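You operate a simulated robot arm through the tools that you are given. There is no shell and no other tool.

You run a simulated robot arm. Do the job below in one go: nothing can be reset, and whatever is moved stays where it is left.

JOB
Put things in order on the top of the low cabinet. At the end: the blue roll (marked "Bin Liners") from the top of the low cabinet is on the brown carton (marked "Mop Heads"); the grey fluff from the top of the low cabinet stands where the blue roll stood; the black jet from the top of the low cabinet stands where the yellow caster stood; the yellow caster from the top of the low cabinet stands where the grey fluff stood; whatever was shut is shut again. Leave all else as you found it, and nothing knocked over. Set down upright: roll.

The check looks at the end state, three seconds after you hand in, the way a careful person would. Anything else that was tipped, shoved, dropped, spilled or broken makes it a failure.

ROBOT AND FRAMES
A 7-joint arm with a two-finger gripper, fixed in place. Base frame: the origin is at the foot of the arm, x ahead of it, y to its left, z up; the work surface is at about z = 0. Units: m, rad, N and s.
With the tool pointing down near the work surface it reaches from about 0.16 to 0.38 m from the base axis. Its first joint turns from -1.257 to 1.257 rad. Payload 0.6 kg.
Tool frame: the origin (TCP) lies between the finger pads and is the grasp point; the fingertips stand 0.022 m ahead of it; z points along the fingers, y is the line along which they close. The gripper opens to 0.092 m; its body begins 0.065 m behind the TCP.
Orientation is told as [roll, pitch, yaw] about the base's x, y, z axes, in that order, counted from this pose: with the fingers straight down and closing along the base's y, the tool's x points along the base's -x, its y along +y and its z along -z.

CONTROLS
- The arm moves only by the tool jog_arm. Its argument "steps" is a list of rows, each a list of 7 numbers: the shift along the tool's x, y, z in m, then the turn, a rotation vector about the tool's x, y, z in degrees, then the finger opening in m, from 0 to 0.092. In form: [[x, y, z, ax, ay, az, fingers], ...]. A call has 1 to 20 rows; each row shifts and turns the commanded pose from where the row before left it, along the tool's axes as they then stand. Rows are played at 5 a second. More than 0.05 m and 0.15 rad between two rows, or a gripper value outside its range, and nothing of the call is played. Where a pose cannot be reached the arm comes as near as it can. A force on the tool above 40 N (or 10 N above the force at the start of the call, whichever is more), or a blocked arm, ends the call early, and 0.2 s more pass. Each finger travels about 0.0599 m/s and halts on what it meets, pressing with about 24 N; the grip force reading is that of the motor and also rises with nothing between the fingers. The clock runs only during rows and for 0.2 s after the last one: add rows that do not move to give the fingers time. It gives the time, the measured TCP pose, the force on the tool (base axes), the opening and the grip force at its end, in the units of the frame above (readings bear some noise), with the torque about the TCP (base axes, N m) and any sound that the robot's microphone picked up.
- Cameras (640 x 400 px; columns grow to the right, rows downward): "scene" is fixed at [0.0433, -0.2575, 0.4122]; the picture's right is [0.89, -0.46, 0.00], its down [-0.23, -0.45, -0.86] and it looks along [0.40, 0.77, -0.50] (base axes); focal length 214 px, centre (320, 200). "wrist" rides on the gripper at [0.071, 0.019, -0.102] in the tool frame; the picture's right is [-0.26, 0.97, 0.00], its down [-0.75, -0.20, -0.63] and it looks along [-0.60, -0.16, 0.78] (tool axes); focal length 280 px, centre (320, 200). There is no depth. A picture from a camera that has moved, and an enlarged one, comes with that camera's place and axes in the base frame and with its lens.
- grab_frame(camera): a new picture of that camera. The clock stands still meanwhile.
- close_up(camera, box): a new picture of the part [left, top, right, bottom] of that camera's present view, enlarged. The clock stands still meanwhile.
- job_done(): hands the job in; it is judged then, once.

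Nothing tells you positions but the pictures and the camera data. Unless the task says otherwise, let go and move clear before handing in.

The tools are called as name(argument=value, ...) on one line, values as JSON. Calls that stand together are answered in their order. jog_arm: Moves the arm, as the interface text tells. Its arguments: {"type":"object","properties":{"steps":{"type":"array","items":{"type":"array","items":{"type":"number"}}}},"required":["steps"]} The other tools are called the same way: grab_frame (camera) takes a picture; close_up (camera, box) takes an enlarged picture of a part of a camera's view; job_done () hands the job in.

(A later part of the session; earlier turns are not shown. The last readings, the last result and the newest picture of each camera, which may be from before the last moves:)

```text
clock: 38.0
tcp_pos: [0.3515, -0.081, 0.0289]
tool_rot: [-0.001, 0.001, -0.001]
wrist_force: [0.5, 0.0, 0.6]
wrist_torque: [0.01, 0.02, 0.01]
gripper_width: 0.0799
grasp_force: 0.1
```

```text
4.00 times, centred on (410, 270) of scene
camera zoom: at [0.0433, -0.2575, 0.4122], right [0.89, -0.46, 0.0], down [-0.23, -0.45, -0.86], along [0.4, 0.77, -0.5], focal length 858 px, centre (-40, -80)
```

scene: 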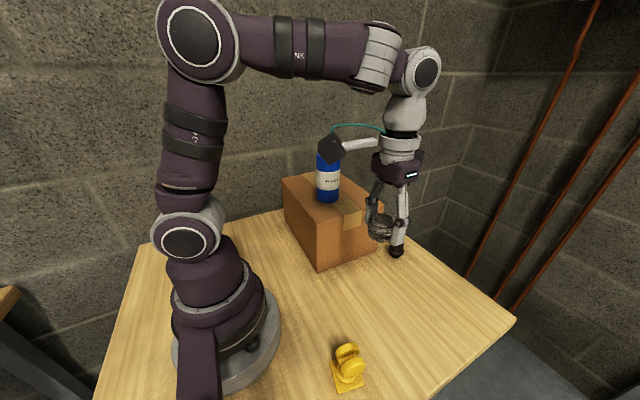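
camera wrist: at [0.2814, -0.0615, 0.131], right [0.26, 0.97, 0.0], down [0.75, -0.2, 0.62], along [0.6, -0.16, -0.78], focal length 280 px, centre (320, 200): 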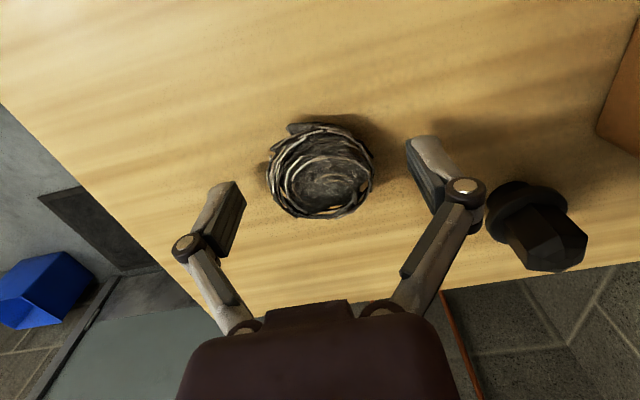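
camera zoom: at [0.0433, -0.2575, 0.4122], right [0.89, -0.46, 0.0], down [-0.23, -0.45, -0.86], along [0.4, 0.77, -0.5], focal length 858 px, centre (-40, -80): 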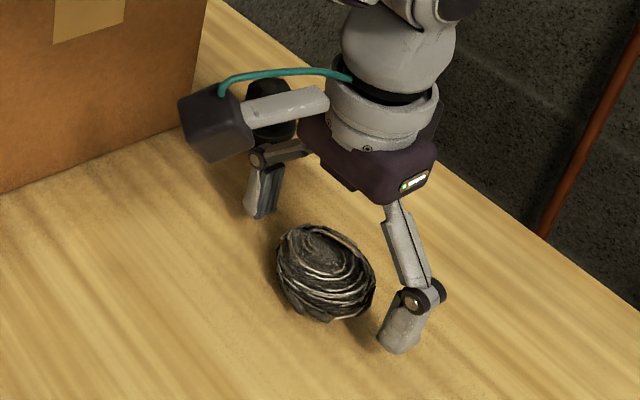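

The fluff stands at about (0.352, -0.080), matching the roll's old centre. I'll rise off it and check from above.

jog_arm(steps=[[0, 0, -0.01, 0, 0, 0, 0.085], [0, 0, -0.015, 0, 0, 0, 0.085], [0.002, 0, -0.02, 0, 0, 0, 0.085], [0.01, 0, -0.02, 0, 0, 0, 0.085], [0.015, 0, -0.02, 0, 0, 0, 0.085], [0.02, 0, -0.02, 0, 0, 0, 0.085], [0.02, 0, -0.015, 0, 0, 0, 0.085], [0.02, 0, -0.01, 0, 0, 0, 0.085], [0, 0, 0, 0, 0, 0, 0.085]])

grab_frame(camera="wrist")

grab_frame(camera="scene")

close_up(camera="scene", box=[370, 220, 450, 320])

```text
clock: 40.0
tcp_pos: [0.2642, -0.0796, 0.1585]
tool_rot: [-0.001, 0.001, -0.001]
wrist_force: [-0.2, -0.4, 0.4]
wrist_torque: [0.04, 0.0, 0.0]
gripper_width: 0.0851
grasp_force: 0.2
```

```text
taken
camera wrist: at [0.1938, -0.061, 0.26], right [0.26, 0.97, 0.0], down [0.75, -0.2, 0.62], along [0.6, -0.16, -0.78], focal length 280 px, centre (320, 200)
```

wrist: 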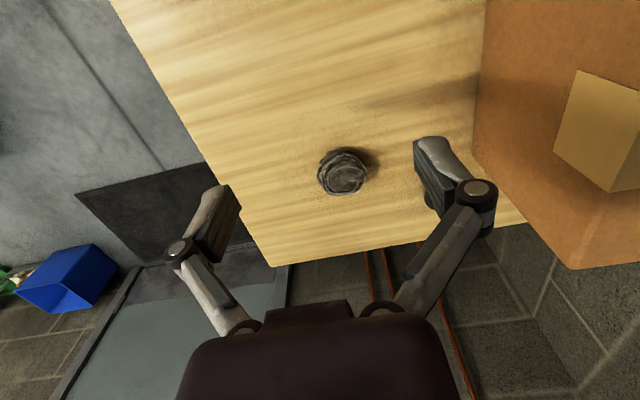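

```text
taken
```

scene: 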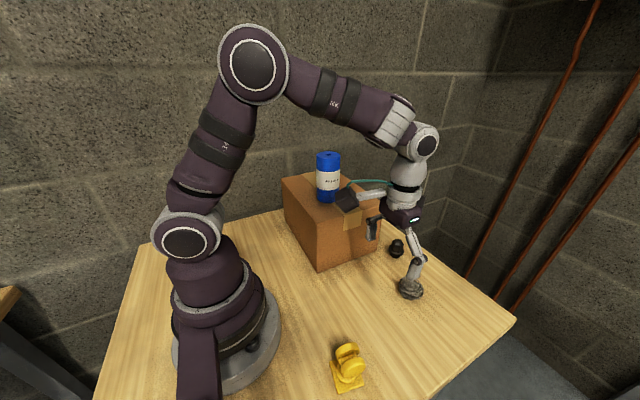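

```text
4.00 times, centred on (410, 270) of scene
camera zoom: at [0.0433, -0.2575, 0.4122], right [0.89, -0.46, 0.0], down [-0.23, -0.45, -0.86], along [0.4, 0.77, -0.5], focal length 858 px, centre (-40, -80)
```

zoom: 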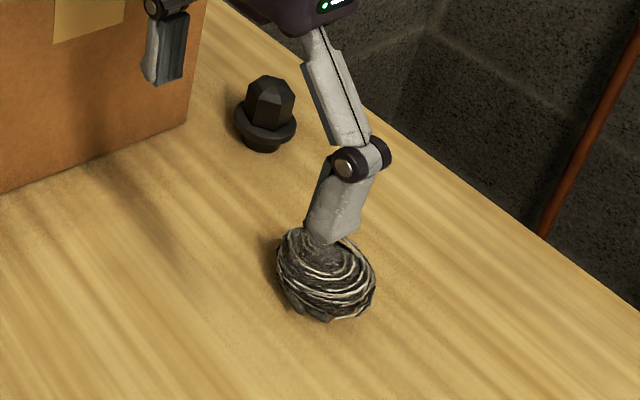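

The fluff sits upright where the roll stood. Next is the caster: I'll go above it for a better view of its wheels and orientation.

jog_arm(steps=[[0.005, 0, -0.015, 0, 0, 0, 0.085], [0.015, -0.008, -0.015, 0, 0, 0, 0.085], [0.018, -0.01, -0.01, 0, 0, 0, 0.085], [0.018, -0.01, 0, 0, 0, 0, 0.085], [0.018, -0.01, 0, 0, 0, 0, 0.085], [0.018, -0.01, 0, 0, 0, 0, 0.085], [0.01, -0.008, 0, 0, 0, 0, 0.085], [0, 0, 0, 0, 0, 0, 0.085]])

grab_frame(camera="wrist")

close_up(camera="scene", box=[310, 330, 400, 400])

```text
clock: 41.8
tcp_pos: [0.1621, -0.1359, 0.199]
tool_rot: [0.001, -0.001, -0.002]
wrist_force: [-0.4, 0.2, -0.2]
wrist_torque: [0.0, -0.01, -0.01]
gripper_width: 0.0852
grasp_force: 0.0
```

```text
taken
camera wrist: at [0.0926, -0.1171, 0.3008], right [0.26, 0.97, 0.0], down [0.75, -0.2, 0.62], along [0.6, -0.16, -0.78], focal length 280 px, centre (320, 200)
```

wrist: 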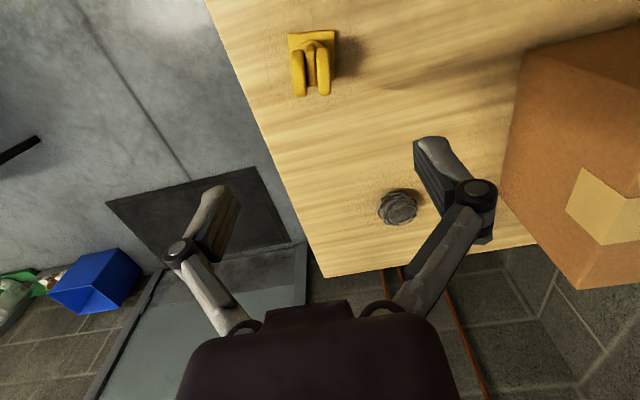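

```text
5.71 times, centred on (355, 365) of scene
camera zoom: at [0.0433, -0.2575, 0.4122], right [0.89, -0.46, 0.0], down [-0.23, -0.45, -0.86], along [0.4, 0.77, -0.5], focal length 1226 px, centre (120, -743)
```

zoom: 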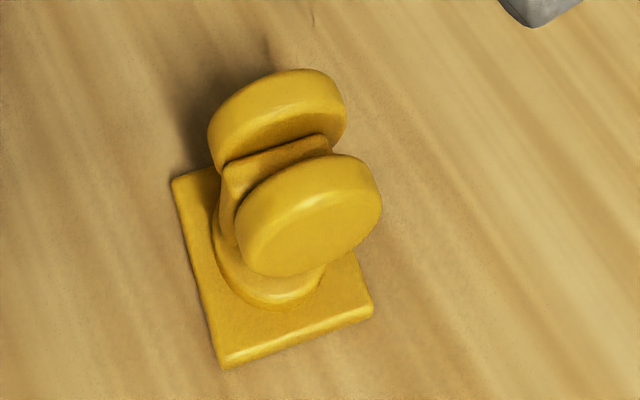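

close_up(camera="wrist", box=[265, 15, 355, 110])

```text
4.21 times, centred on (310, 62) of wrist
camera zoom: at [0.0926, -0.1171, 0.3008], right [0.26, 0.97, 0.0], down [0.75, -0.2, 0.62], along [0.6, -0.16, -0.78], focal length 1181 px, centre (362, 779)
```

zoom: 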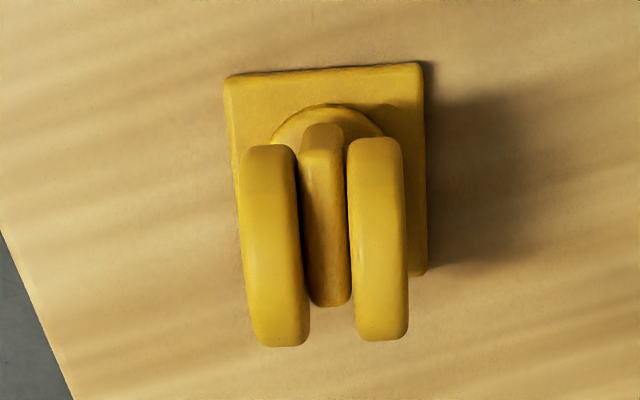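

The caster's plate centre is near (0.151, -0.139), turned about -11.5°. Its twin wheels are about 0.034 wide overall and centred near (0.154, -0.141, 0.042). I'll turn the tool to match, come down above it and look again.

jog_arm(steps=[[0.008, -0.005, 0.01, 0, 0, 0, 0.08], [0, 0, 0.01, 0, 0, 5.75, 0.075], [0, 0, 0.015, 0, 0, 5.75, 0.075], [0, 0, 0.02, 0, 0, 0, 0.075], [0, 0, 0.02, 0, 0, 0, 0.075], [0, 0, 0.012, 0, 0, 0, 0.075], [0, 0, 0, 0, 0, 0, 0.075]])

grab_frame(camera="wrist")

close_up(camera="scene", box=[280, 270, 440, 400])

```text
clock: 43.4
tcp_pos: [0.155, -0.1415, 0.1107]
tool_rot: [-0.001, 0.0, -0.201]
wrist_force: [-0.3, -0.4, -0.2]
wrist_torque: [-0.02, 0.02, 0.01]
gripper_width: 0.0748
grasp_force: 0.1
```

```text
taken
camera wrist: at [0.09, -0.1097, 0.2127], right [0.45, 0.89, 0.0], down [0.7, -0.35, 0.62], along [0.56, -0.28, -0.78], focal length 280 px, centre (320, 200)
```

wrist: 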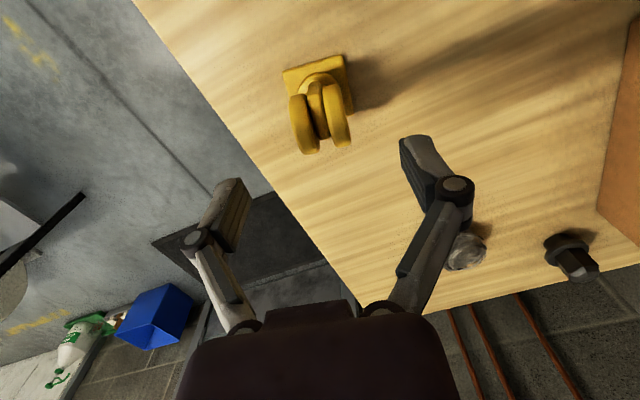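

```text
3.08 times, centred on (360, 335) of scene
camera zoom: at [0.0433, -0.2575, 0.4122], right [0.89, -0.46, 0.0], down [-0.23, -0.45, -0.86], along [0.4, 0.77, -0.5], focal length 660 px, centre (197, -215)
```

zoom: 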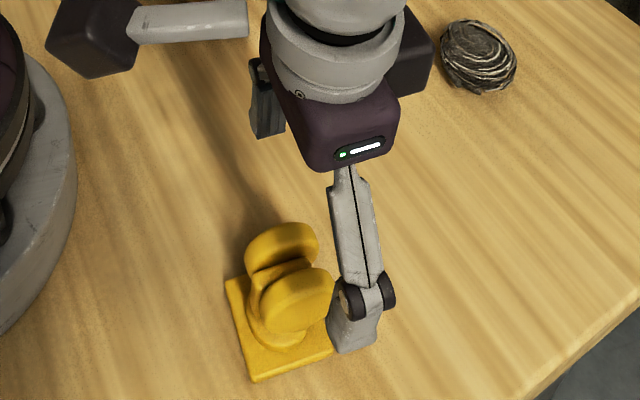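

close_up(camera="wrist", box=[265, 40, 375, 165])

```text
3.20 times, centred on (320, 102) of wrist
camera zoom: at [0.09, -0.1097, 0.2127], right [0.45, 0.89, 0.0], down [0.7, -0.35, 0.62], along [0.56, -0.28, -0.78], focal length 897 px, centre (320, 512)
```

zoom: 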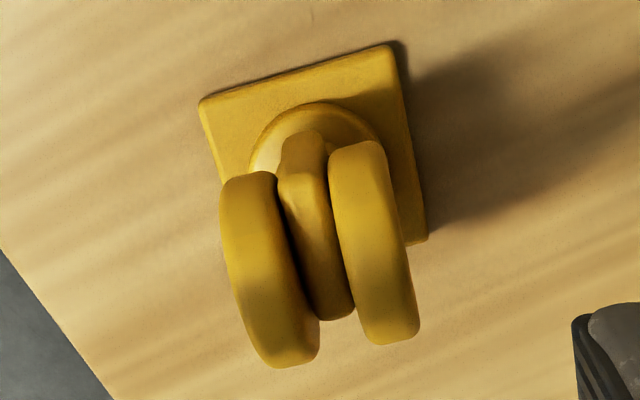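

The wheel pair reads at (0.154, -0.1415) again with an axle heading matching the tool. I'll descend to wheel-centre height.

jog_arm(steps=[[0.001, 0, 0.015, 0, 0, 0, 0.075], [0, 0, 0.015, 0, 0, 0, 0.075], [0, 0, 0.015, 0, 0, 0, 0.075], [0, 0, 0.014, 0, 0, 0, 0.075], [0, 0, 0.008, 0, 0, 0, 0.075], [0, 0, 0, 0, 0, 0, 0.075]])

grab_frame(camera="wrist")

close_up(camera="scene", box=[280, 270, 440, 400])

```text
clock: 44.8
tcp_pos: [0.1547, -0.142, 0.0441]
tool_rot: [0.001, -0.002, -0.2]
wrist_force: [-0.5, -0.2, 0.2]
wrist_torque: [0.03, 0.02, 0.0]
gripper_width: 0.0746
grasp_force: 0.0
```

```text
taken
camera wrist: at [0.0894, -0.1097, 0.1461], right [0.45, 0.89, 0.0], down [0.7, -0.35, 0.62], along [0.56, -0.28, -0.78], focal length 280 px, centre (320, 200)
```

wrist: 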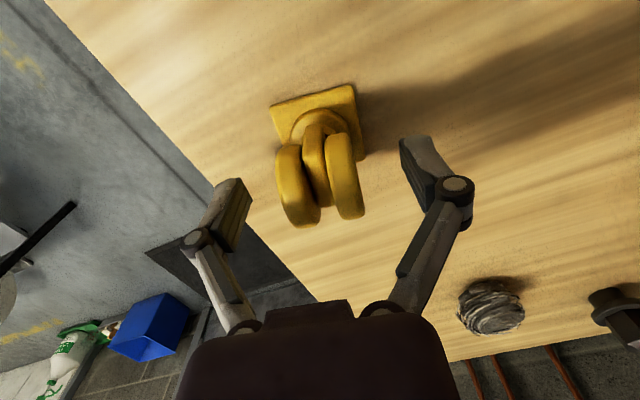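

```text
3.08 times, centred on (360, 335) of scene
camera zoom: at [0.0433, -0.2575, 0.4122], right [0.89, -0.46, 0.0], down [-0.23, -0.45, -0.86], along [0.4, 0.77, -0.5], focal length 660 px, centre (197, -215)
```

zoom: 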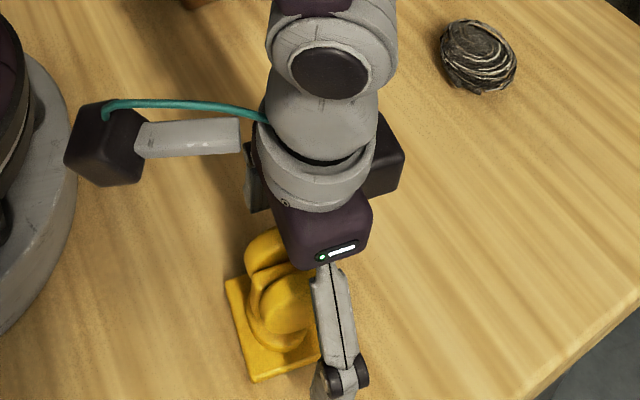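

The wheels are centred between the fingers. I'll close on them.

jog_arm(steps=[[0, 0, 0.002, 0, 0, 0, 0.065], [0, 0, 0, 0, 0, 0, 0.052], [0, 0, 0, 0, 0, 0, 0.042], [0, 0, 0, 0, 0, 0, 0.035], [0, 0, 0, 0, 0, 0, 0.028], [0, 0, 0, 0, 0, 0, 0.025], [0, 0, 0, 0, 0, 0, 0.025]])

grab_frame(camera="wrist")

close_up(camera="scene", box=[310, 330, 400, 400])

```text
clock: 46.4
tcp_pos: [0.1534, -0.1419, 0.0427]
tool_rot: [-0.001, 0.002, -0.201]
wrist_force: [-0.6, 1.0, 2.8]
wrist_torque: [-0.01, 0.02, -0.04]
gripper_width: 0.0312
grasp_force: 23.5
```

```text
taken
camera wrist: at [0.089, -0.1095, 0.1443], right [0.45, 0.89, 0.0], down [0.7, -0.35, 0.62], along [0.56, -0.28, -0.78], focal length 280 px, centre (320, 200)
```

wrist: 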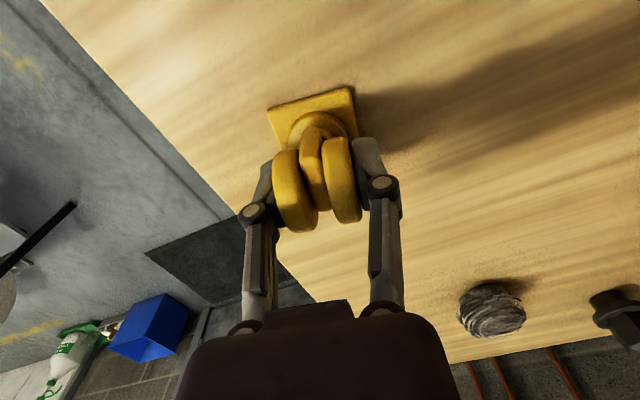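

```text
5.71 times, centred on (355, 365) of scene
camera zoom: at [0.0433, -0.2575, 0.4122], right [0.89, -0.46, 0.0], down [-0.23, -0.45, -0.86], along [0.4, 0.77, -0.5], focal length 1226 px, centre (120, -743)
```

zoom: 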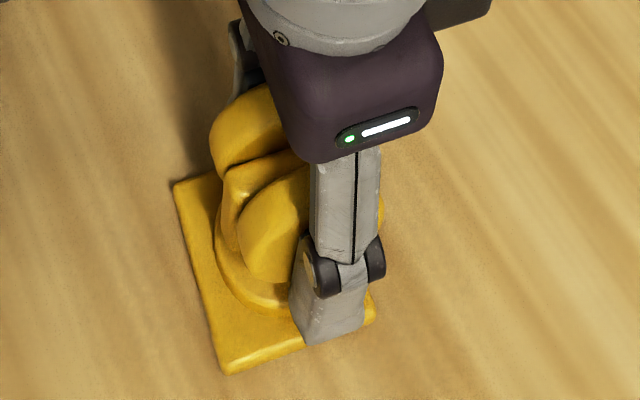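

The caster is held at an opening of 0.031, with its plate centre about 4 mm off the TCP toward the base. I'll lift it straight up and check.

jog_arm(steps=[[0, 0, -0.005, 0, 0, 0, 0.025], [0, 0, -0.012, 0, 0, 0, 0.025], [0, 0, -0.02, 0, 0, 0, 0.025], [0, 0, -0.02, 0, 0, 0, 0.025], [0, 0, -0.02, 0, 0, 0, 0.025], [0, 0, -0.02, 0, 0, 0, 0.025], [0, 0, -0.02, 0, 0, 0, 0.025], [0, 0, -0.02, 0, 0, 0, 0.025], [0, 0, -0.02, 0, 0, 0, 0.025], [0, 0, -0.013, 0, 0, 0, 0.025], [0, 0, 0, 0, 0, 0, 0.025]])

grab_frame(camera="wrist")

grab_frame(camera="scene")

```text
clock: 48.8
tcp_pos: [0.1533, -0.1422, 0.2147]
tool_rot: [0.0, 0.001, -0.2]
wrist_force: [0.4, -0.6, -0.8]
wrist_torque: [-0.01, 0.0, -0.04]
gripper_width: 0.0313
grasp_force: 24.3
```

```text
taken
camera wrist: at [0.0886, -0.1098, 0.3154], right [0.45, 0.89, 0.0], down [0.7, -0.35, 0.62], along [0.56, -0.28, -0.78], focal length 280 px, centre (320, 200)
```

wrist: 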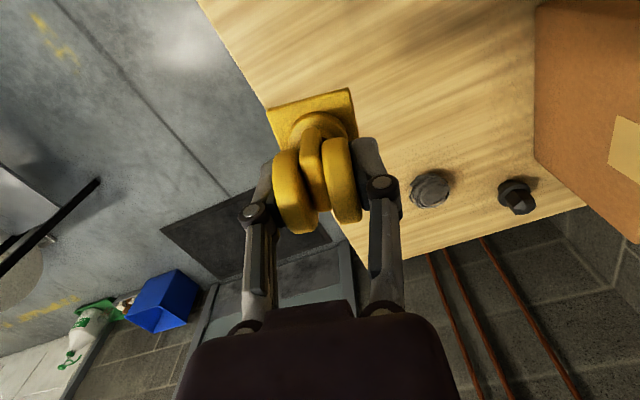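

```text
taken
```

scene: 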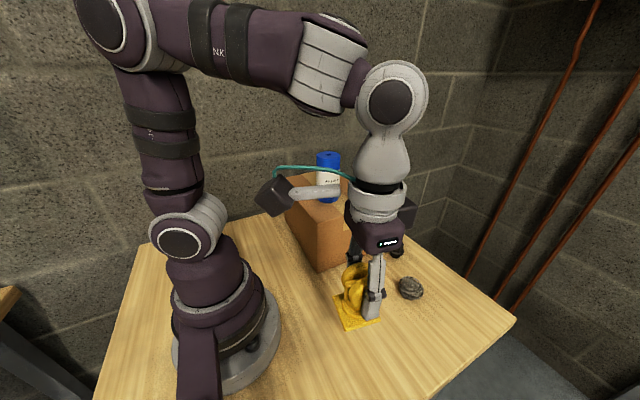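

The caster is firmly held and level. I'll carry it round past the carton corner at this height toward the fluff's old spot.

jog_arm(steps=[[-0.0018, 0.008, -0.003, 0, 0, 0, 0.025], [-0.0036, 0.016, -0.003, 0, 0, 0, 0.025], [-0.0037, 0.0165, 0, 0, 0, 0, 0.025], [-0.0037, 0.0165, 0, 0, 0, 0, 0.025], [-0.0037, 0.0165, 0, 0, 0, 0, 0.025], [-0.0037, 0.0165, 0, 0, 0, 0, 0.025], [-0.0017, 0.0083, 0, 0, 0, 0, 0.025], [0.0032, 0.0157, 0, 0, 0, 0, 0.025], [0.0032, 0.0157, 0, 0, 0, 0, 0.025], [0.0032, 0.0157, 0, 0, 0, 0, 0.025], [0.0032, 0.0157, 0, 0, 0, 0, 0.025], [0.0032, 0.0156, 0, 0, 0, 0, 0.025], [0.0103, 0.0132, 0, 0, 0, 0, 0.025], [0.0103, 0.0132, 0, 0, 0, 0, 0.025], [0.0103, 0.0132, 0, 0, 0, 0, 0.025], [0.0103, 0.0132, 0, 0, 0, 0, 0.025], [0.0103, 0.0132, 0, 0, 0, 0, 0.025], [0.0103, 0.0132, 0, 0, 0, 0, 0.025], [0, 0, 0, 0, 0, 0, 0.025]])

grab_frame(camera="scene")

```text
clock: 52.8
tcp_pos: [0.1518, 0.1206, 0.2191]
tool_rot: [0.0, 0.003, -0.201]
wrist_force: [0.7, -0.3, -1.3]
wrist_torque: [0.0, 0.01, 0.04]
gripper_width: 0.0312
grasp_force: 24.2
```

```text
taken
```

scene: 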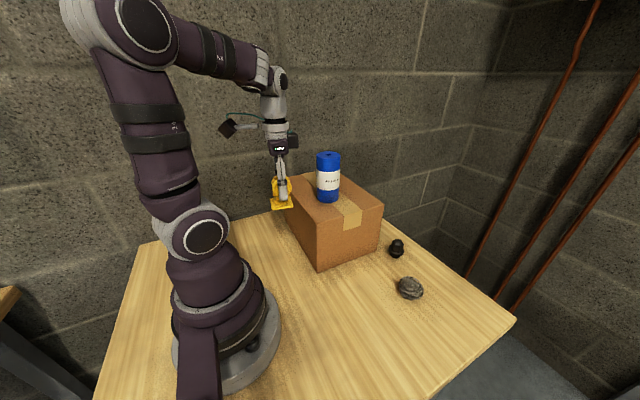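

Everything else is undisturbed. I'll continue to above the fluff's old spot and descend partway.

jog_arm(steps=[[0.014, 0.0089, 0, 0, 0, 0, 0.025], [0.014, 0.0089, 0, 0, 0, 0, 0.025], [0.014, 0.0089, 0, 0, 0, 0, 0.025], [0.014, 0.0089, 0, 0, 0, 0, 0.025], [0.014, 0.0088, 0.005, 0, 0, 0, 0.025], [0, 0, 0.018, 0, 0, 0, 0.025], [0, 0, 0.02, 0, 0, 0, 0.025], [0, 0, 0.02, 0, 0, 0, 0.025], [0, 0, 0.02, 0, 0, 0, 0.025], [0, 0, 0.02, 0, 0, 0, 0.025], [0, 0, 0.02, 0, 0, 0, 0.025], [0, 0, 0.02, 0, 0, 0, 0.025], [0, 0, 0.014, 0, 0, 0, 0.025], [0, 0, 0, 0, 0, 0, 0.025]])

jog_arm(steps=[[0, 0, 0, 0, 0, 0, 0.025]])

grab_frame(camera="wrist")

close_up(camera="scene", box=[210, 180, 310, 280])

```text
clock: 55.8
tcp_pos: [0.09, 0.1768, 0.0603]
tool_rot: [0.0, 0.0, -0.201]
wrist_force: [0.6, -1.0, -0.6]
wrist_torque: [0.01, -0.02, -0.01]
gripper_width: 0.031
grasp_force: 24.2
```

```text
clock: 56.2
tcp_pos: [0.09, 0.1773, 0.0616]
tool_rot: [-0.001, 0.002, -0.201]
wrist_force: [-0.2, -1.0, -1.1]
wrist_torque: [0.0, 0.02, -0.01]
gripper_width: 0.0313
grasp_force: 23.9
```

```text
taken
camera wrist: at [0.0249, 0.2092, 0.1629], right [0.45, 0.89, 0.0], down [0.7, -0.35, 0.62], along [0.56, -0.28, -0.78], focal length 280 px, centre (320, 200)
```

wrist: 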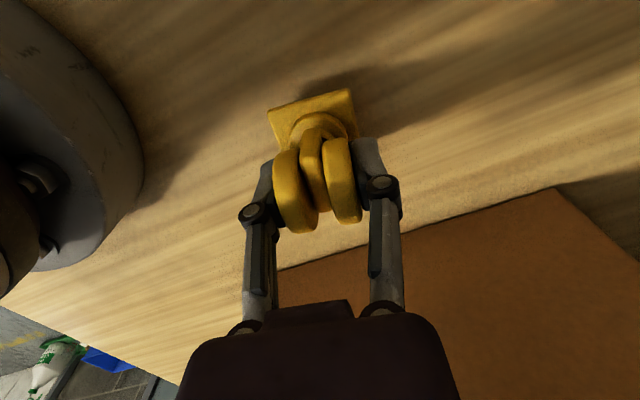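

```text
4.00 times, centred on (260, 230) of scene
camera zoom: at [0.0433, -0.2575, 0.4122], right [0.89, -0.46, 0.0], down [-0.23, -0.45, -0.86], along [0.4, 0.77, -0.5], focal length 858 px, centre (560, 80)
```

zoom: 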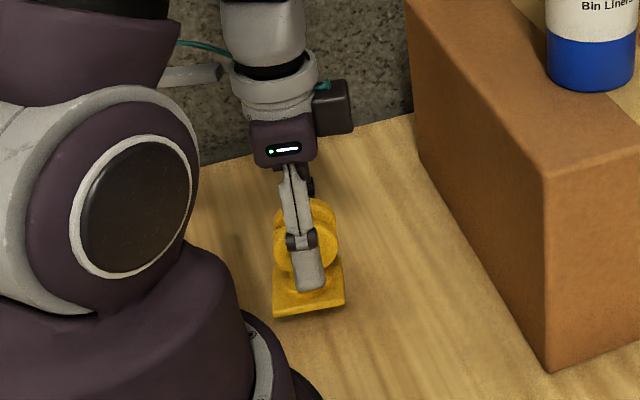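

The caster hovers about 18 mm above the fluff's old spot. I'll make a small position correction and creep down.

jog_arm(steps=[[-0.0018, 0.0014, 0.004, 0, 0, 0, 0.025], [0, 0, 0.005, 0, 0, 0, 0.025], [0, 0, 0.005, 0, 0, 0, 0.025], [0, 0, 0, 0, 0, 0, 0.025]])

jog_arm(steps=[[0, 0, 0.002, 0, 0, 0, 0.025], [0, 0, 0, 0, 0, 0, 0.025]])

jog_arm(steps=[[0, 0, 0.001, 0, 0, 0, 0.025], [0, 0, 0, 0, 0, 0, 0.025]])

```text
clock: 57.2
tcp_pos: [0.0919, 0.1785, 0.0485]
tool_rot: [0.0, 0.002, -0.202]
wrist_force: [0.2, -0.8, -0.9]
wrist_torque: [0.01, 0.01, 0.02]
gripper_width: 0.0307
grasp_force: 22.9
```

```text
clock: 57.8
tcp_pos: [0.0908, 0.1783, 0.0478]
tool_rot: [-0.001, 0.003, -0.2]
wrist_force: [0.2, 0.7, -1.0]
wrist_torque: [-0.01, -0.01, 0.0]
gripper_width: 0.0315
grasp_force: 23.3
```

```text
clock: 58.4
tcp_pos: [0.0919, 0.1785, 0.0469]
tool_rot: [0.0, 0.003, -0.2]
wrist_force: [-0.4, 0.3, -0.8]
wrist_torque: [0.0, 0.02, 0.02]
gripper_width: 0.0314
grasp_force: 24.2
```

jog_arm(steps=[[0, 0, 0.0015, 0, 0, 0, 0.025], [0, 0, 0, 0, 0, 0, 0.025]])

jog_arm(steps=[[0, 0, 0.0015, 0, 0, 0, 0.025], [0, 0, 0, 0, 0, 0, 0.025]])

close_up(camera="scene", box=[210, 180, 310, 280])

```text
clock: 59.0
tcp_pos: [0.0912, 0.1781, 0.0443]
tool_rot: [0.0, 0.002, -0.201]
wrist_force: [-0.4, -1.6, -1.1]
wrist_torque: [0.02, 0.01, 0.01]
gripper_width: 0.0312
grasp_force: 24.2
```

```text
clock: 59.6
tcp_pos: [0.0907, 0.1777, 0.0434]
tool_rot: [0.0, 0.001, -0.201]
wrist_force: [0.7, 0.2, -1.2]
wrist_torque: [0.01, 0.01, 0.02]
gripper_width: 0.0311
grasp_force: 24.0
```

```text
4.00 times, centred on (260, 230) of scene
camera zoom: at [0.0433, -0.2575, 0.4122], right [0.89, -0.46, 0.0], down [-0.23, -0.45, -0.86], along [0.4, 0.77, -0.5], focal length 858 px, centre (560, 80)
```

zoom: 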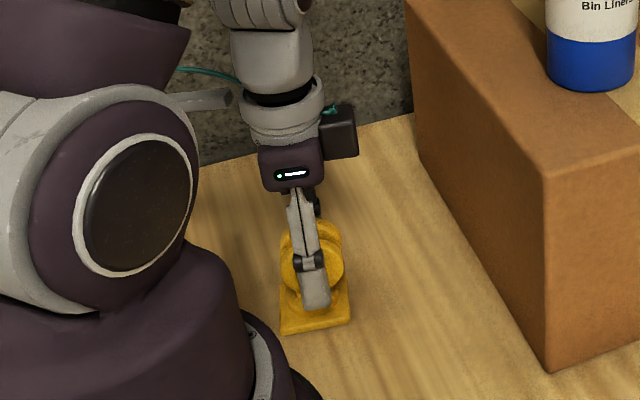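

The force still shows the caster's full weight, so it's not quite down. Another millimetre at a time.

jog_arm(steps=[[0, 0, 0.001, 0, 0, 0, 0.025], [0, 0, 0, 0, 0, 0, 0.025]])

jog_arm(steps=[[0, 0, 0.001, 0, 0, 0, 0.025], [0, 0, 0, 0, 0, 0, 0.025]])

```text
clock: 60.2
tcp_pos: [0.091, 0.1777, 0.0412]
tool_rot: [0.001, 0.0, -0.2]
wrist_force: [1.9, 0.0, 16.3]
wrist_torque: [0.0, -0.06, 0.02]
gripper_width: 0.0314
grasp_force: 24.1
```

```text
clock: 60.8
tcp_pos: [0.0911, 0.1778, 0.0406]
tool_rot: [0.002, 0.001, -0.201]
wrist_force: [2.7, 0.3, 16.5]
wrist_torque: [0.0, -0.06, 0.01]
gripper_width: 0.0312
grasp_force: 24.1
```

It's firmly seated now at 16 N. I'll ease up about a millimetre and open the fingers.

jog_arm(steps=[[0, 0, -0.001, 0, 0, 0, 0.025], [0, 0, 0, 0, 0, 0, 0.031], [0, 0, 0, 0, 0, 0, 0.036], [0, 0, 0, 0, 0, 0, 0.044], [0, 0, 0, 0, 0, 0, 0.054], [0, 0, 0, 0, 0, 0, 0.064], [0, 0, 0, 0, 0, 0, 0.075], [0, 0, 0, 0, 0, 0, 0.075]])

grab_frame(camera="wrist")

close_up(camera="scene", box=[210, 180, 310, 280])

```text
clock: 62.6
tcp_pos: [0.0912, 0.1789, 0.0415]
tool_rot: [0.001, 0.001, -0.2]
wrist_force: [-0.1, -0.7, 0.3]
wrist_torque: [0.01, 0.03, 0.0]
gripper_width: 0.075
grasp_force: 0.1
```

```text
taken
camera wrist: at [0.0262, 0.2112, 0.1438], right [0.45, 0.89, 0.0], down [0.7, -0.35, 0.62], along [0.56, -0.28, -0.78], focal length 280 px, centre (320, 200)
```

wrist: 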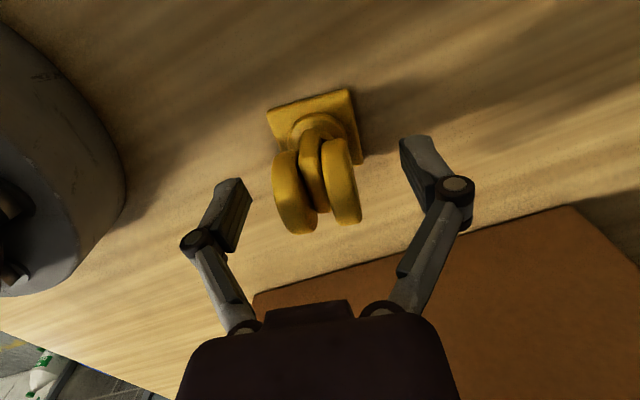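

```text
4.00 times, centred on (260, 230) of scene
camera zoom: at [0.0433, -0.2575, 0.4122], right [0.89, -0.46, 0.0], down [-0.23, -0.45, -0.86], along [0.4, 0.77, -0.5], focal length 858 px, centre (560, 80)
```

zoom: 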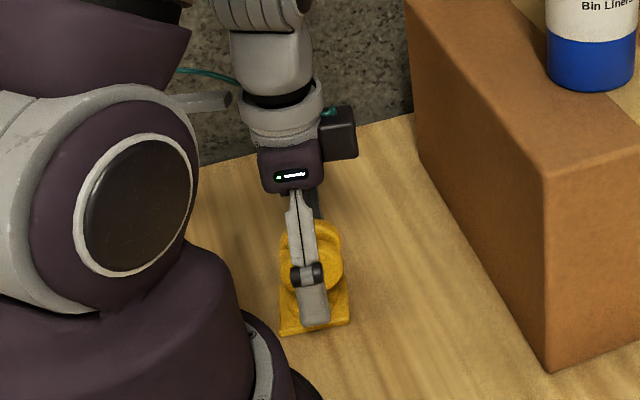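

The caster stands at about (0.087, 0.180), level, where the fluff was. I'll rise clear of it and then study the jet.

jog_arm(steps=[[0, 0, -0.01, 0, 0, 0, 0.075], [0, 0, -0.02, 0, 0, 0, 0.075], [0, 0, -0.02, 0, 0, 0, 0.075], [0, 0, -0.02, 0, 0, 0, 0.075], [0, 0, -0.02, 0, 0, 0, 0.075], [0, 0, -0.02, 0, 0, 0, 0.075], [0, 0, -0.02, 0, 0, 0, 0.075], [0, 0, -0.02, 0, 0, 0, 0.075], [0, 0, -0.02, 0, 0, 0, 0.075], [0, 0, 0, 0, 0, 0, 0.075]])

grab_frame(camera="scene")

close_up(camera="scene", box=[375, 225, 425, 265])

close_up(camera="scene", box=[230, 210, 310, 280])

```text
clock: 64.8
tcp_pos: [0.0919, 0.1775, 0.2102]
tool_rot: [0.0, -0.001, -0.2]
wrist_force: [0.3, 0.1, 0.7]
wrist_torque: [-0.01, 0.02, -0.01]
gripper_width: 0.0748
grasp_force: 0.1
```

```text
taken
```

scene: 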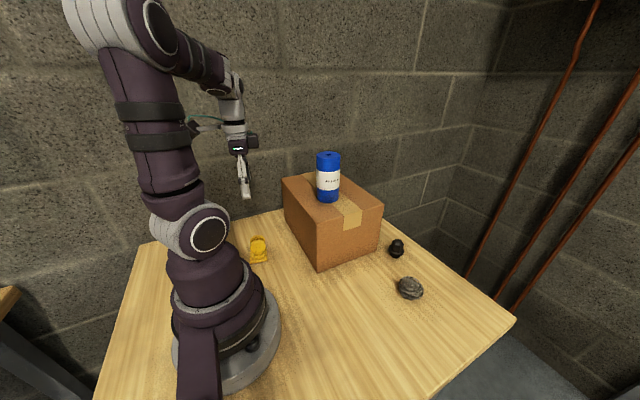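

```text
10.00 times, centred on (400, 245) of scene
camera zoom: at [0.0433, -0.2575, 0.4122], right [0.89, -0.46, 0.0], down [-0.23, -0.45, -0.86], along [0.4, 0.77, -0.5], focal length 2145 px, centre (-480, -250)
```

zoom: 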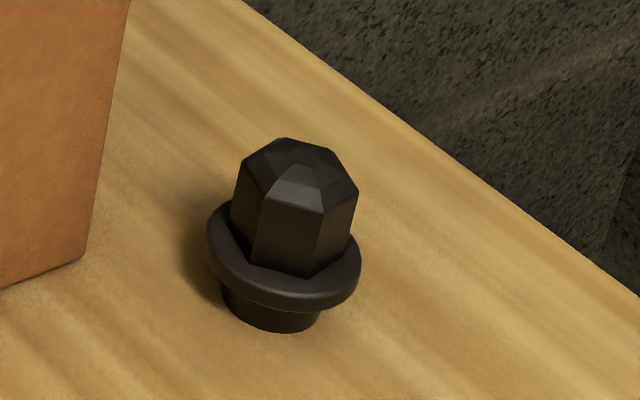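

```text
5.71 times, centred on (270, 245) of scene
camera zoom: at [0.0433, -0.2575, 0.4122], right [0.89, -0.46, 0.0], down [-0.23, -0.45, -0.86], along [0.4, 0.77, -0.5], focal length 1226 px, centre (606, -57)
```

zoom: 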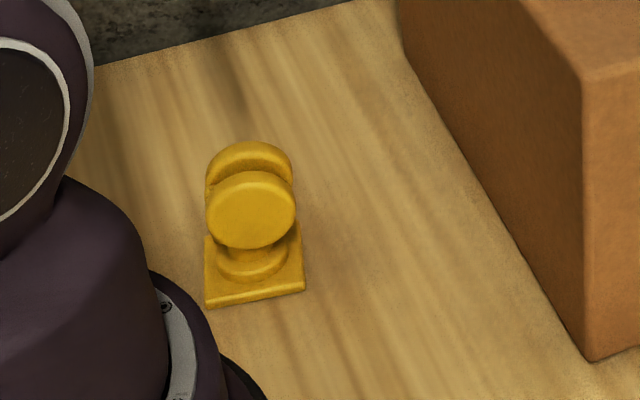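

The caster reads centred at (0.0886, 0.179) in the scene view. The jet stands at about (0.4125, 0.022), 0.045 tall, with its flange top at z 0.02 and its hex flats facing nearly ±y. It's beyond straight-down reach, so I'll approach it with the tool tipped outward about 15°. First I'll move back around the carton corner.

jog_arm(steps=[[-0.007, -0.0045, -0.004, 0, 0, 0, 0.07], [-0.014, -0.0089, -0.004, 0, 0, 0, 0.06], [-0.014, -0.0089, 0, 0, 0, 0, 0.06], [-0.014, -0.0089, 0, 0, 0, 0, 0.06], [-0.014, -0.0089, 0, 0, 0, 0, 0.06], [-0.008, -0.005, 0, 0, 0, 0, 0.06], [-0.0103, -0.0132, 0, 0, 0, 0, 0.06], [-0.0103, -0.0132, 0, 0, 0, 0, 0.06], [-0.0103, -0.0132, 0, 0, 0, 0, 0.06], [-0.0103, -0.0132, 0, 0, 0, 0, 0.06], [-0.0103, -0.0132, 0, 0, 0, 0, 0.06], [-0.0103, -0.0132, 0, 0, 0, 0, 0.06], [-0.012, -0.012, 0, 0, 0, 0, 0.06], [-0.014, -0.012, 0, 0, 0, 0, 0.06], [-0.014, -0.012, 0, 0, 0, 0, 0.06], [-0.01, -0.008, 0, 0, 0, 0, 0.06], [0, 0, 0, 0, 0, 0, 0.06]])

grab_frame(camera="scene")

```text
clock: 68.4
tcp_pos: [0.2382, -0.0214, 0.2186]
tool_rot: [0.0, 0.003, -0.202]
wrist_force: [-1.2, 0.1, 0.1]
wrist_torque: [0.02, 0.0, 0.0]
gripper_width: 0.0601
grasp_force: 0.0
```

```text
taken
```

scene: 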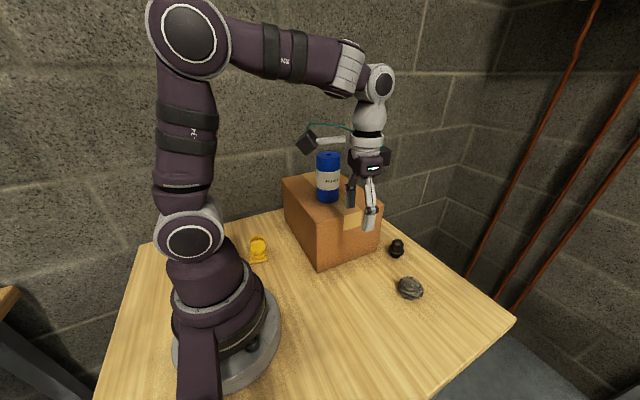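

I'll turn the tool to yaw +6° and tip it 15° outward here in the open, then look at the jet.

jog_arm(steps=[[0, 0, 0, 0, 0, -5.8, 0.06], [0, 0, 0, 0, 0, -5.8, 0.06], [0, 0, 0, 0, 0, -5.9, 0.06], [0, 0, 0, 0, -5, 0, 0.06], [0, 0, 0, 0, -5, 0, 0.06], [0, 0, 0, 0, -5, 0, 0.06], [0, 0, 0, 0, 0, 0, 0.06]])

grab_frame(camera="wrist")

```text
clock: 70.0
tcp_pos: [0.2372, -0.0235, 0.2181]
tool_rot: [0.001, -0.261, 0.103]
wrist_force: [-0.9, -1.5, -0.5]
wrist_torque: [0.01, 0.01, 0.0]
gripper_width: 0.0601
grasp_force: 0.1
```

```text
taken
camera wrist: at [0.1413, -0.0146, 0.2983], right [0.15, 0.99, 0.07], down [0.58, -0.14, 0.8], along [0.8, -0.08, -0.6], focal length 280 px, centre (320, 200)
```

wrist: 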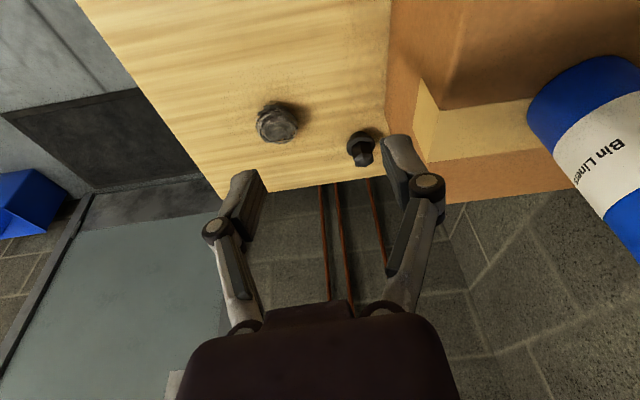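

The tilt went the right way. I'll go forward and down along y ≈ -0.02, clear of the carton's side, to just short of the jet.

jog_arm(steps=[[-0.0046, -0.0005, 0.0085, 0, 0, 0, 0.05], [-0.0092, -0.0009, 0.017, 0, 0, 0, 0.05], [-0.0092, -0.0009, 0.017, 0, 0, 0, 0.05], [-0.0092, -0.0009, 0.017, 0, 0, 0, 0.05], [-0.0092, -0.0009, 0.017, 0, 0, 0, 0.05], [-0.0092, -0.0009, 0.017, 0, 0, 0, 0.05], [-0.0092, -0.0009, 0.017, 0, 0, 0, 0.05], [-0.0045, -0.0003, 0.0082, 0, 0, 0, 0.05], [-0.0155, -0.0018, 0.0093, 0, 0, 0, 0.05], [-0.0155, -0.0018, 0.0093, 0, 0, 0, 0.05], [-0.0155, -0.0018, 0.0093, 0, 0, 0, 0.05], [-0.0155, -0.0018, 0.0093, 0, 0, 0, 0.05], [0, 0, 0, 0, 0, 0, 0.05]])

grab_frame(camera="wrist")

grab_frame(camera="scene")

```text
clock: 72.8
tcp_pos: [0.4035, -0.0188, 0.1019]
tool_rot: [0.002, -0.261, 0.104]
wrist_force: [-0.1, -0.1, 0.1]
wrist_torque: [0.03, -0.01, 0.02]
gripper_width: 0.05
grasp_force: 0.0
```

```text
taken
camera wrist: at [0.3075, -0.0105, 0.1807], right [0.15, 0.99, 0.07], down [0.58, -0.14, 0.8], along [0.8, -0.08, -0.6], focal length 280 px, centre (320, 200)
```

wrist: 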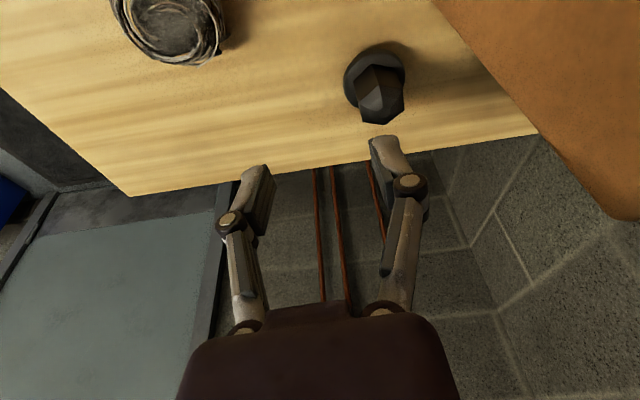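

```text
taken
```

scene: 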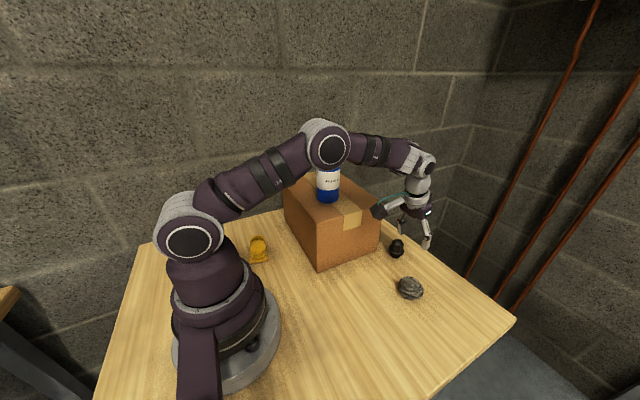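

The pose is reachable. I'll look closely at the jet from here.

close_up(camera="wrist", box=[320, 30, 430, 140])

close_up(camera="scene", box=[350, 140, 460, 270])

```text
3.64 times, centred on (375, 85) of wrist
camera zoom: at [0.3075, -0.0105, 0.1807], right [0.15, 0.99, 0.07], down [0.58, -0.14, 0.8], along [0.8, -0.08, -0.6], focal length 1020 px, centre (120, 618)
```

zoom: 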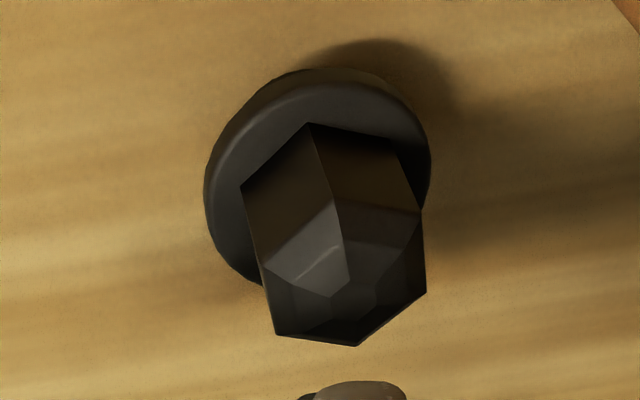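

```text
3.08 times, centred on (405, 205) of scene
camera zoom: at [0.0433, -0.2575, 0.4122], right [0.89, -0.46, 0.0], down [-0.23, -0.45, -0.86], along [0.4, 0.77, -0.5], focal length 660 px, centre (58, 185)
```

zoom: 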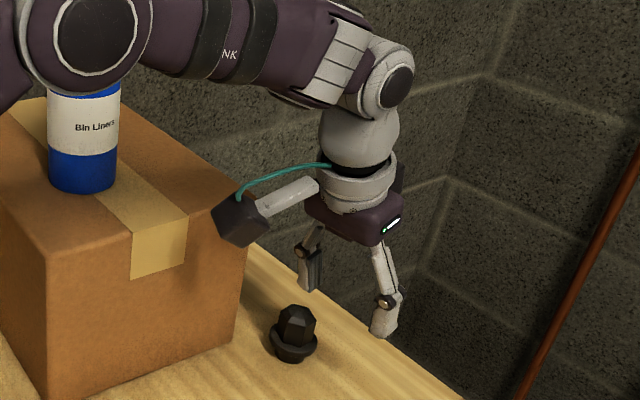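

The jet reads at (0.411, 0.021), its flats facing 96–98°, which suits the tool's +6° yaw. I'll slide over above it and come partway down before the final check.

jog_arm(steps=[[-0.0027, 0.0097, 0.0012, 0, 0, 0, 0.054], [-0.0027, 0.0097, 0.0012, 0, 0, 0, 0.054], [-0.0028, 0.0097, 0.0013, 0, 0, 0, 0.054], [-0.0028, 0.0097, 0.0013, 0, 0, 0, 0.054], [0, 0, 0, 0, 0, 0, 0.054]])

grab_frame(camera="wrist")

close_up(camera="scene", box=[350, 140, 460, 270])

```text
clock: 74.0
tcp_pos: [0.4089, 0.0227, 0.0983]
tool_rot: [0.002, -0.261, 0.106]
wrist_force: [0.0, 0.4, 0.4]
wrist_torque: [-0.01, -0.02, 0.02]
gripper_width: 0.0539
grasp_force: 0.1
```

```text
taken
camera wrist: at [0.3135, 0.0312, 0.1784], right [0.15, 0.99, 0.07], down [0.58, -0.14, 0.8], along [0.8, -0.08, -0.6], focal length 280 px, centre (320, 200)
```

wrist: 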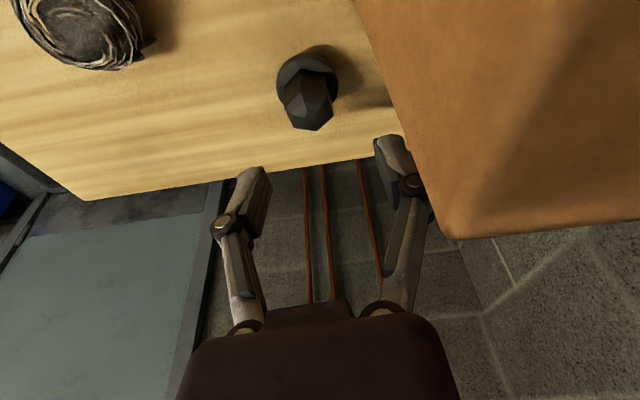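

```text
3.08 times, centred on (405, 205) of scene
camera zoom: at [0.0433, -0.2575, 0.4122], right [0.89, -0.46, 0.0], down [-0.23, -0.45, -0.86], along [0.4, 0.77, -0.5], focal length 660 px, centre (58, 185)
```

zoom: 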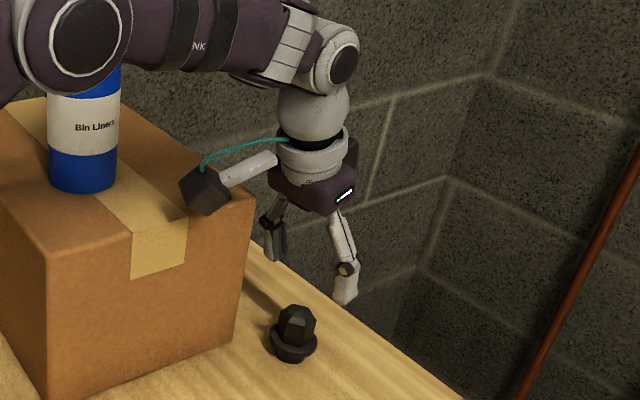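

The jet sits about 2 mm to -y of the TCP. I'll yaw 4° more so the camera housing keeps extra clearance from the carton wall, correct the offset, and come down to z ≈ 0.07.

jog_arm(steps=[[0.0003, -0.002, 0, -1.035, 0, -3.864, 0.054], [0.0013, 0, 0.0048, 0, 0, 0, 0.054], [0.0026, 0, 0.0097, 0, 0, 0, 0.054], [0.0026, 0, 0.0097, 0, 0, 0, 0.054], [0.0013, 0, 0.0048, 0, 0, 0, 0.054], [0, 0, 0, 0, 0, 0, 0.054]])

grab_frame(camera="wrist")

close_up(camera="scene", box=[350, 160, 450, 270])

```text
clock: 75.4
tcp_pos: [0.4088, 0.019, 0.0694]
tool_rot: [-0.001, -0.263, 0.174]
wrist_force: [-0.1, 0.2, 0.9]
wrist_torque: [-0.02, -0.03, 0.02]
gripper_width: 0.0542
grasp_force: 0.1
```

```text
taken
camera wrist: at [0.3125, 0.0206, 0.15], right [0.08, 0.99, 0.07], down [0.59, -0.1, 0.8], along [0.8, -0.02, -0.6], focal length 280 px, centre (320, 200)
```

wrist: 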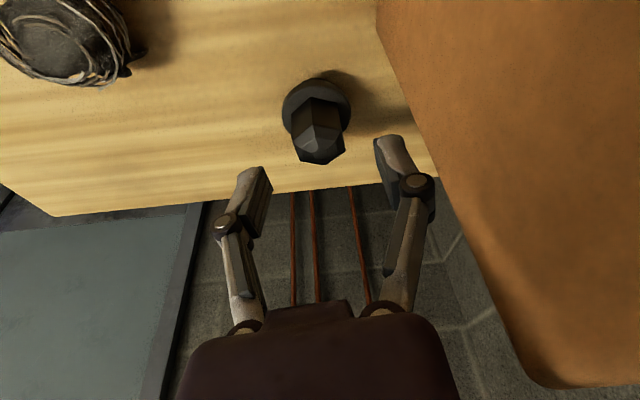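

```text
3.64 times, centred on (400, 215) of scene
camera zoom: at [0.0433, -0.2575, 0.4122], right [0.89, -0.46, 0.0], down [-0.23, -0.45, -0.86], along [0.4, 0.77, -0.5], focal length 780 px, centre (29, 146)
```

zoom: 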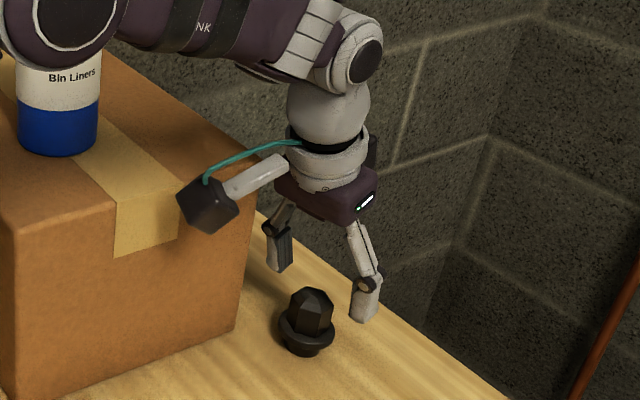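

The jet is centred to within 2 mm, with good space to the carton wall. I'll narrow the opening a bit and lower to z ≈ 0.046, keeping the tips above the flange.

jog_arm(steps=[[0, 0, 0, 0, 0, 0, 0.047], [0.0015, 0.0003, 0.0078, 0, 0, 0, 0.047], [0.0015, 0.0002, 0.0078, 0, 0, 0, 0.047], [0.0015, 0.0002, 0.0077, 0, 0, 0, 0.047], [0, 0, 0, 0, 0, 0, 0.047]])

grab_frame(camera="wrist")

close_up(camera="scene", box=[360, 190, 440, 270])

```text
clock: 76.6
tcp_pos: [0.4098, 0.0192, 0.045]
tool_rot: [0.001, -0.262, 0.174]
wrist_force: [-0.2, 0.1, -1.0]
wrist_torque: [-0.03, -0.02, 0.03]
gripper_width: 0.0472
grasp_force: 0.1
```

```text
taken
camera wrist: at [0.3141, 0.0211, 0.126], right [0.08, 0.99, 0.07], down [0.59, -0.1, 0.8], along [0.8, -0.02, -0.6], focal length 280 px, centre (320, 200)
```

wrist: 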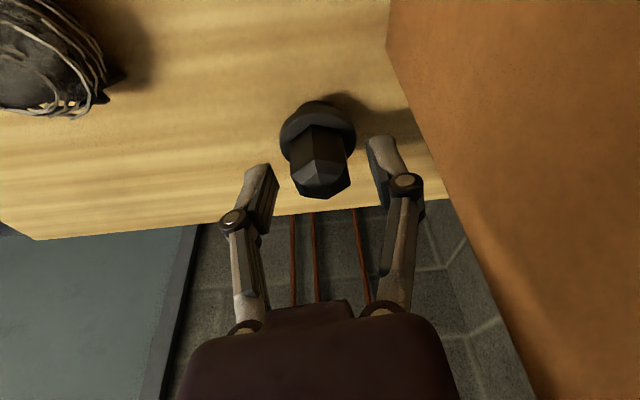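

```text
5.00 times, centred on (400, 230) of scene
camera zoom: at [0.0433, -0.2575, 0.4122], right [0.89, -0.46, 0.0], down [-0.23, -0.45, -0.86], along [0.4, 0.77, -0.5], focal length 1072 px, centre (-80, 50)
```

zoom: 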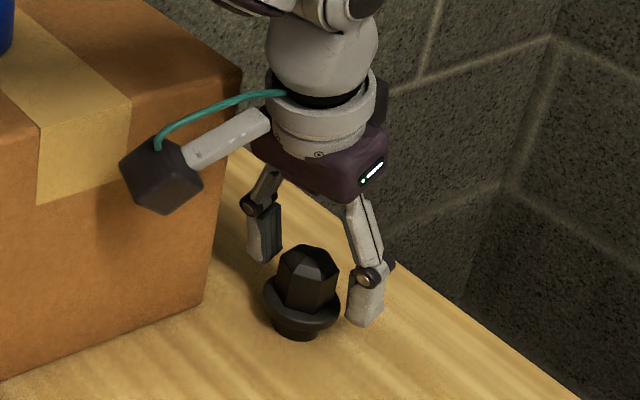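

The hex is centred between the fingers with the tips just above the flange. I'll close gently.

jog_arm(steps=[[0, 0.0007, 0, 0, 0, 0, 0.043], [0, 0, 0, 0, 0, 0, 0.038], [0, 0, 0, 0, 0, 0, 0.033], [0, 0, 0, 0, 0, 0, 0.029], [0, 0, 0, 0, 0, 0, 0.025], [0, 0, 0, 0, 0, 0, 0.021], [0, 0, 0, 0, 0, 0, 0.02], [0, 0, 0, 0, 0, 0, 0.02]])

grab_frame(camera="wrist")

close_up(camera="scene", box=[360, 190, 440, 270])

```text
clock: 78.4
tcp_pos: [0.4101, 0.0199, 0.0443]
tool_rot: [0.001, -0.261, 0.174]
wrist_force: [1.1, 1.3, 2.4]
wrist_torque: [-0.01, 0.0, 0.0]
gripper_width: 0.0275
grasp_force: 23.9
```

```text
taken
camera wrist: at [0.314, 0.0217, 0.1255], right [0.08, 0.99, 0.07], down [0.59, -0.1, 0.8], along [0.8, -0.02, -0.6], focal length 280 px, centre (320, 200)
```

wrist: 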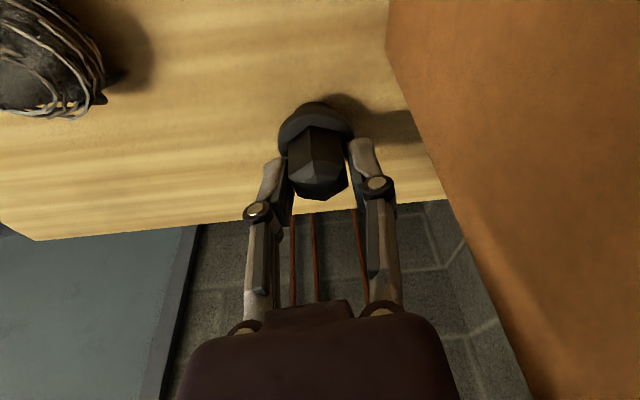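

```text
5.00 times, centred on (400, 230) of scene
camera zoom: at [0.0433, -0.2575, 0.4122], right [0.89, -0.46, 0.0], down [-0.23, -0.45, -0.86], along [0.4, 0.77, -0.5], focal length 1072 px, centre (-80, 50)
```

zoom: 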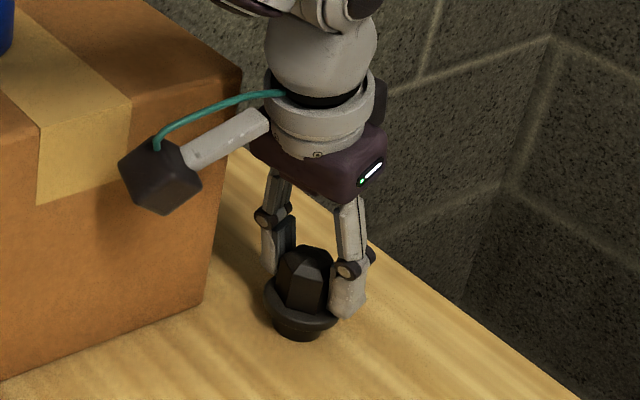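

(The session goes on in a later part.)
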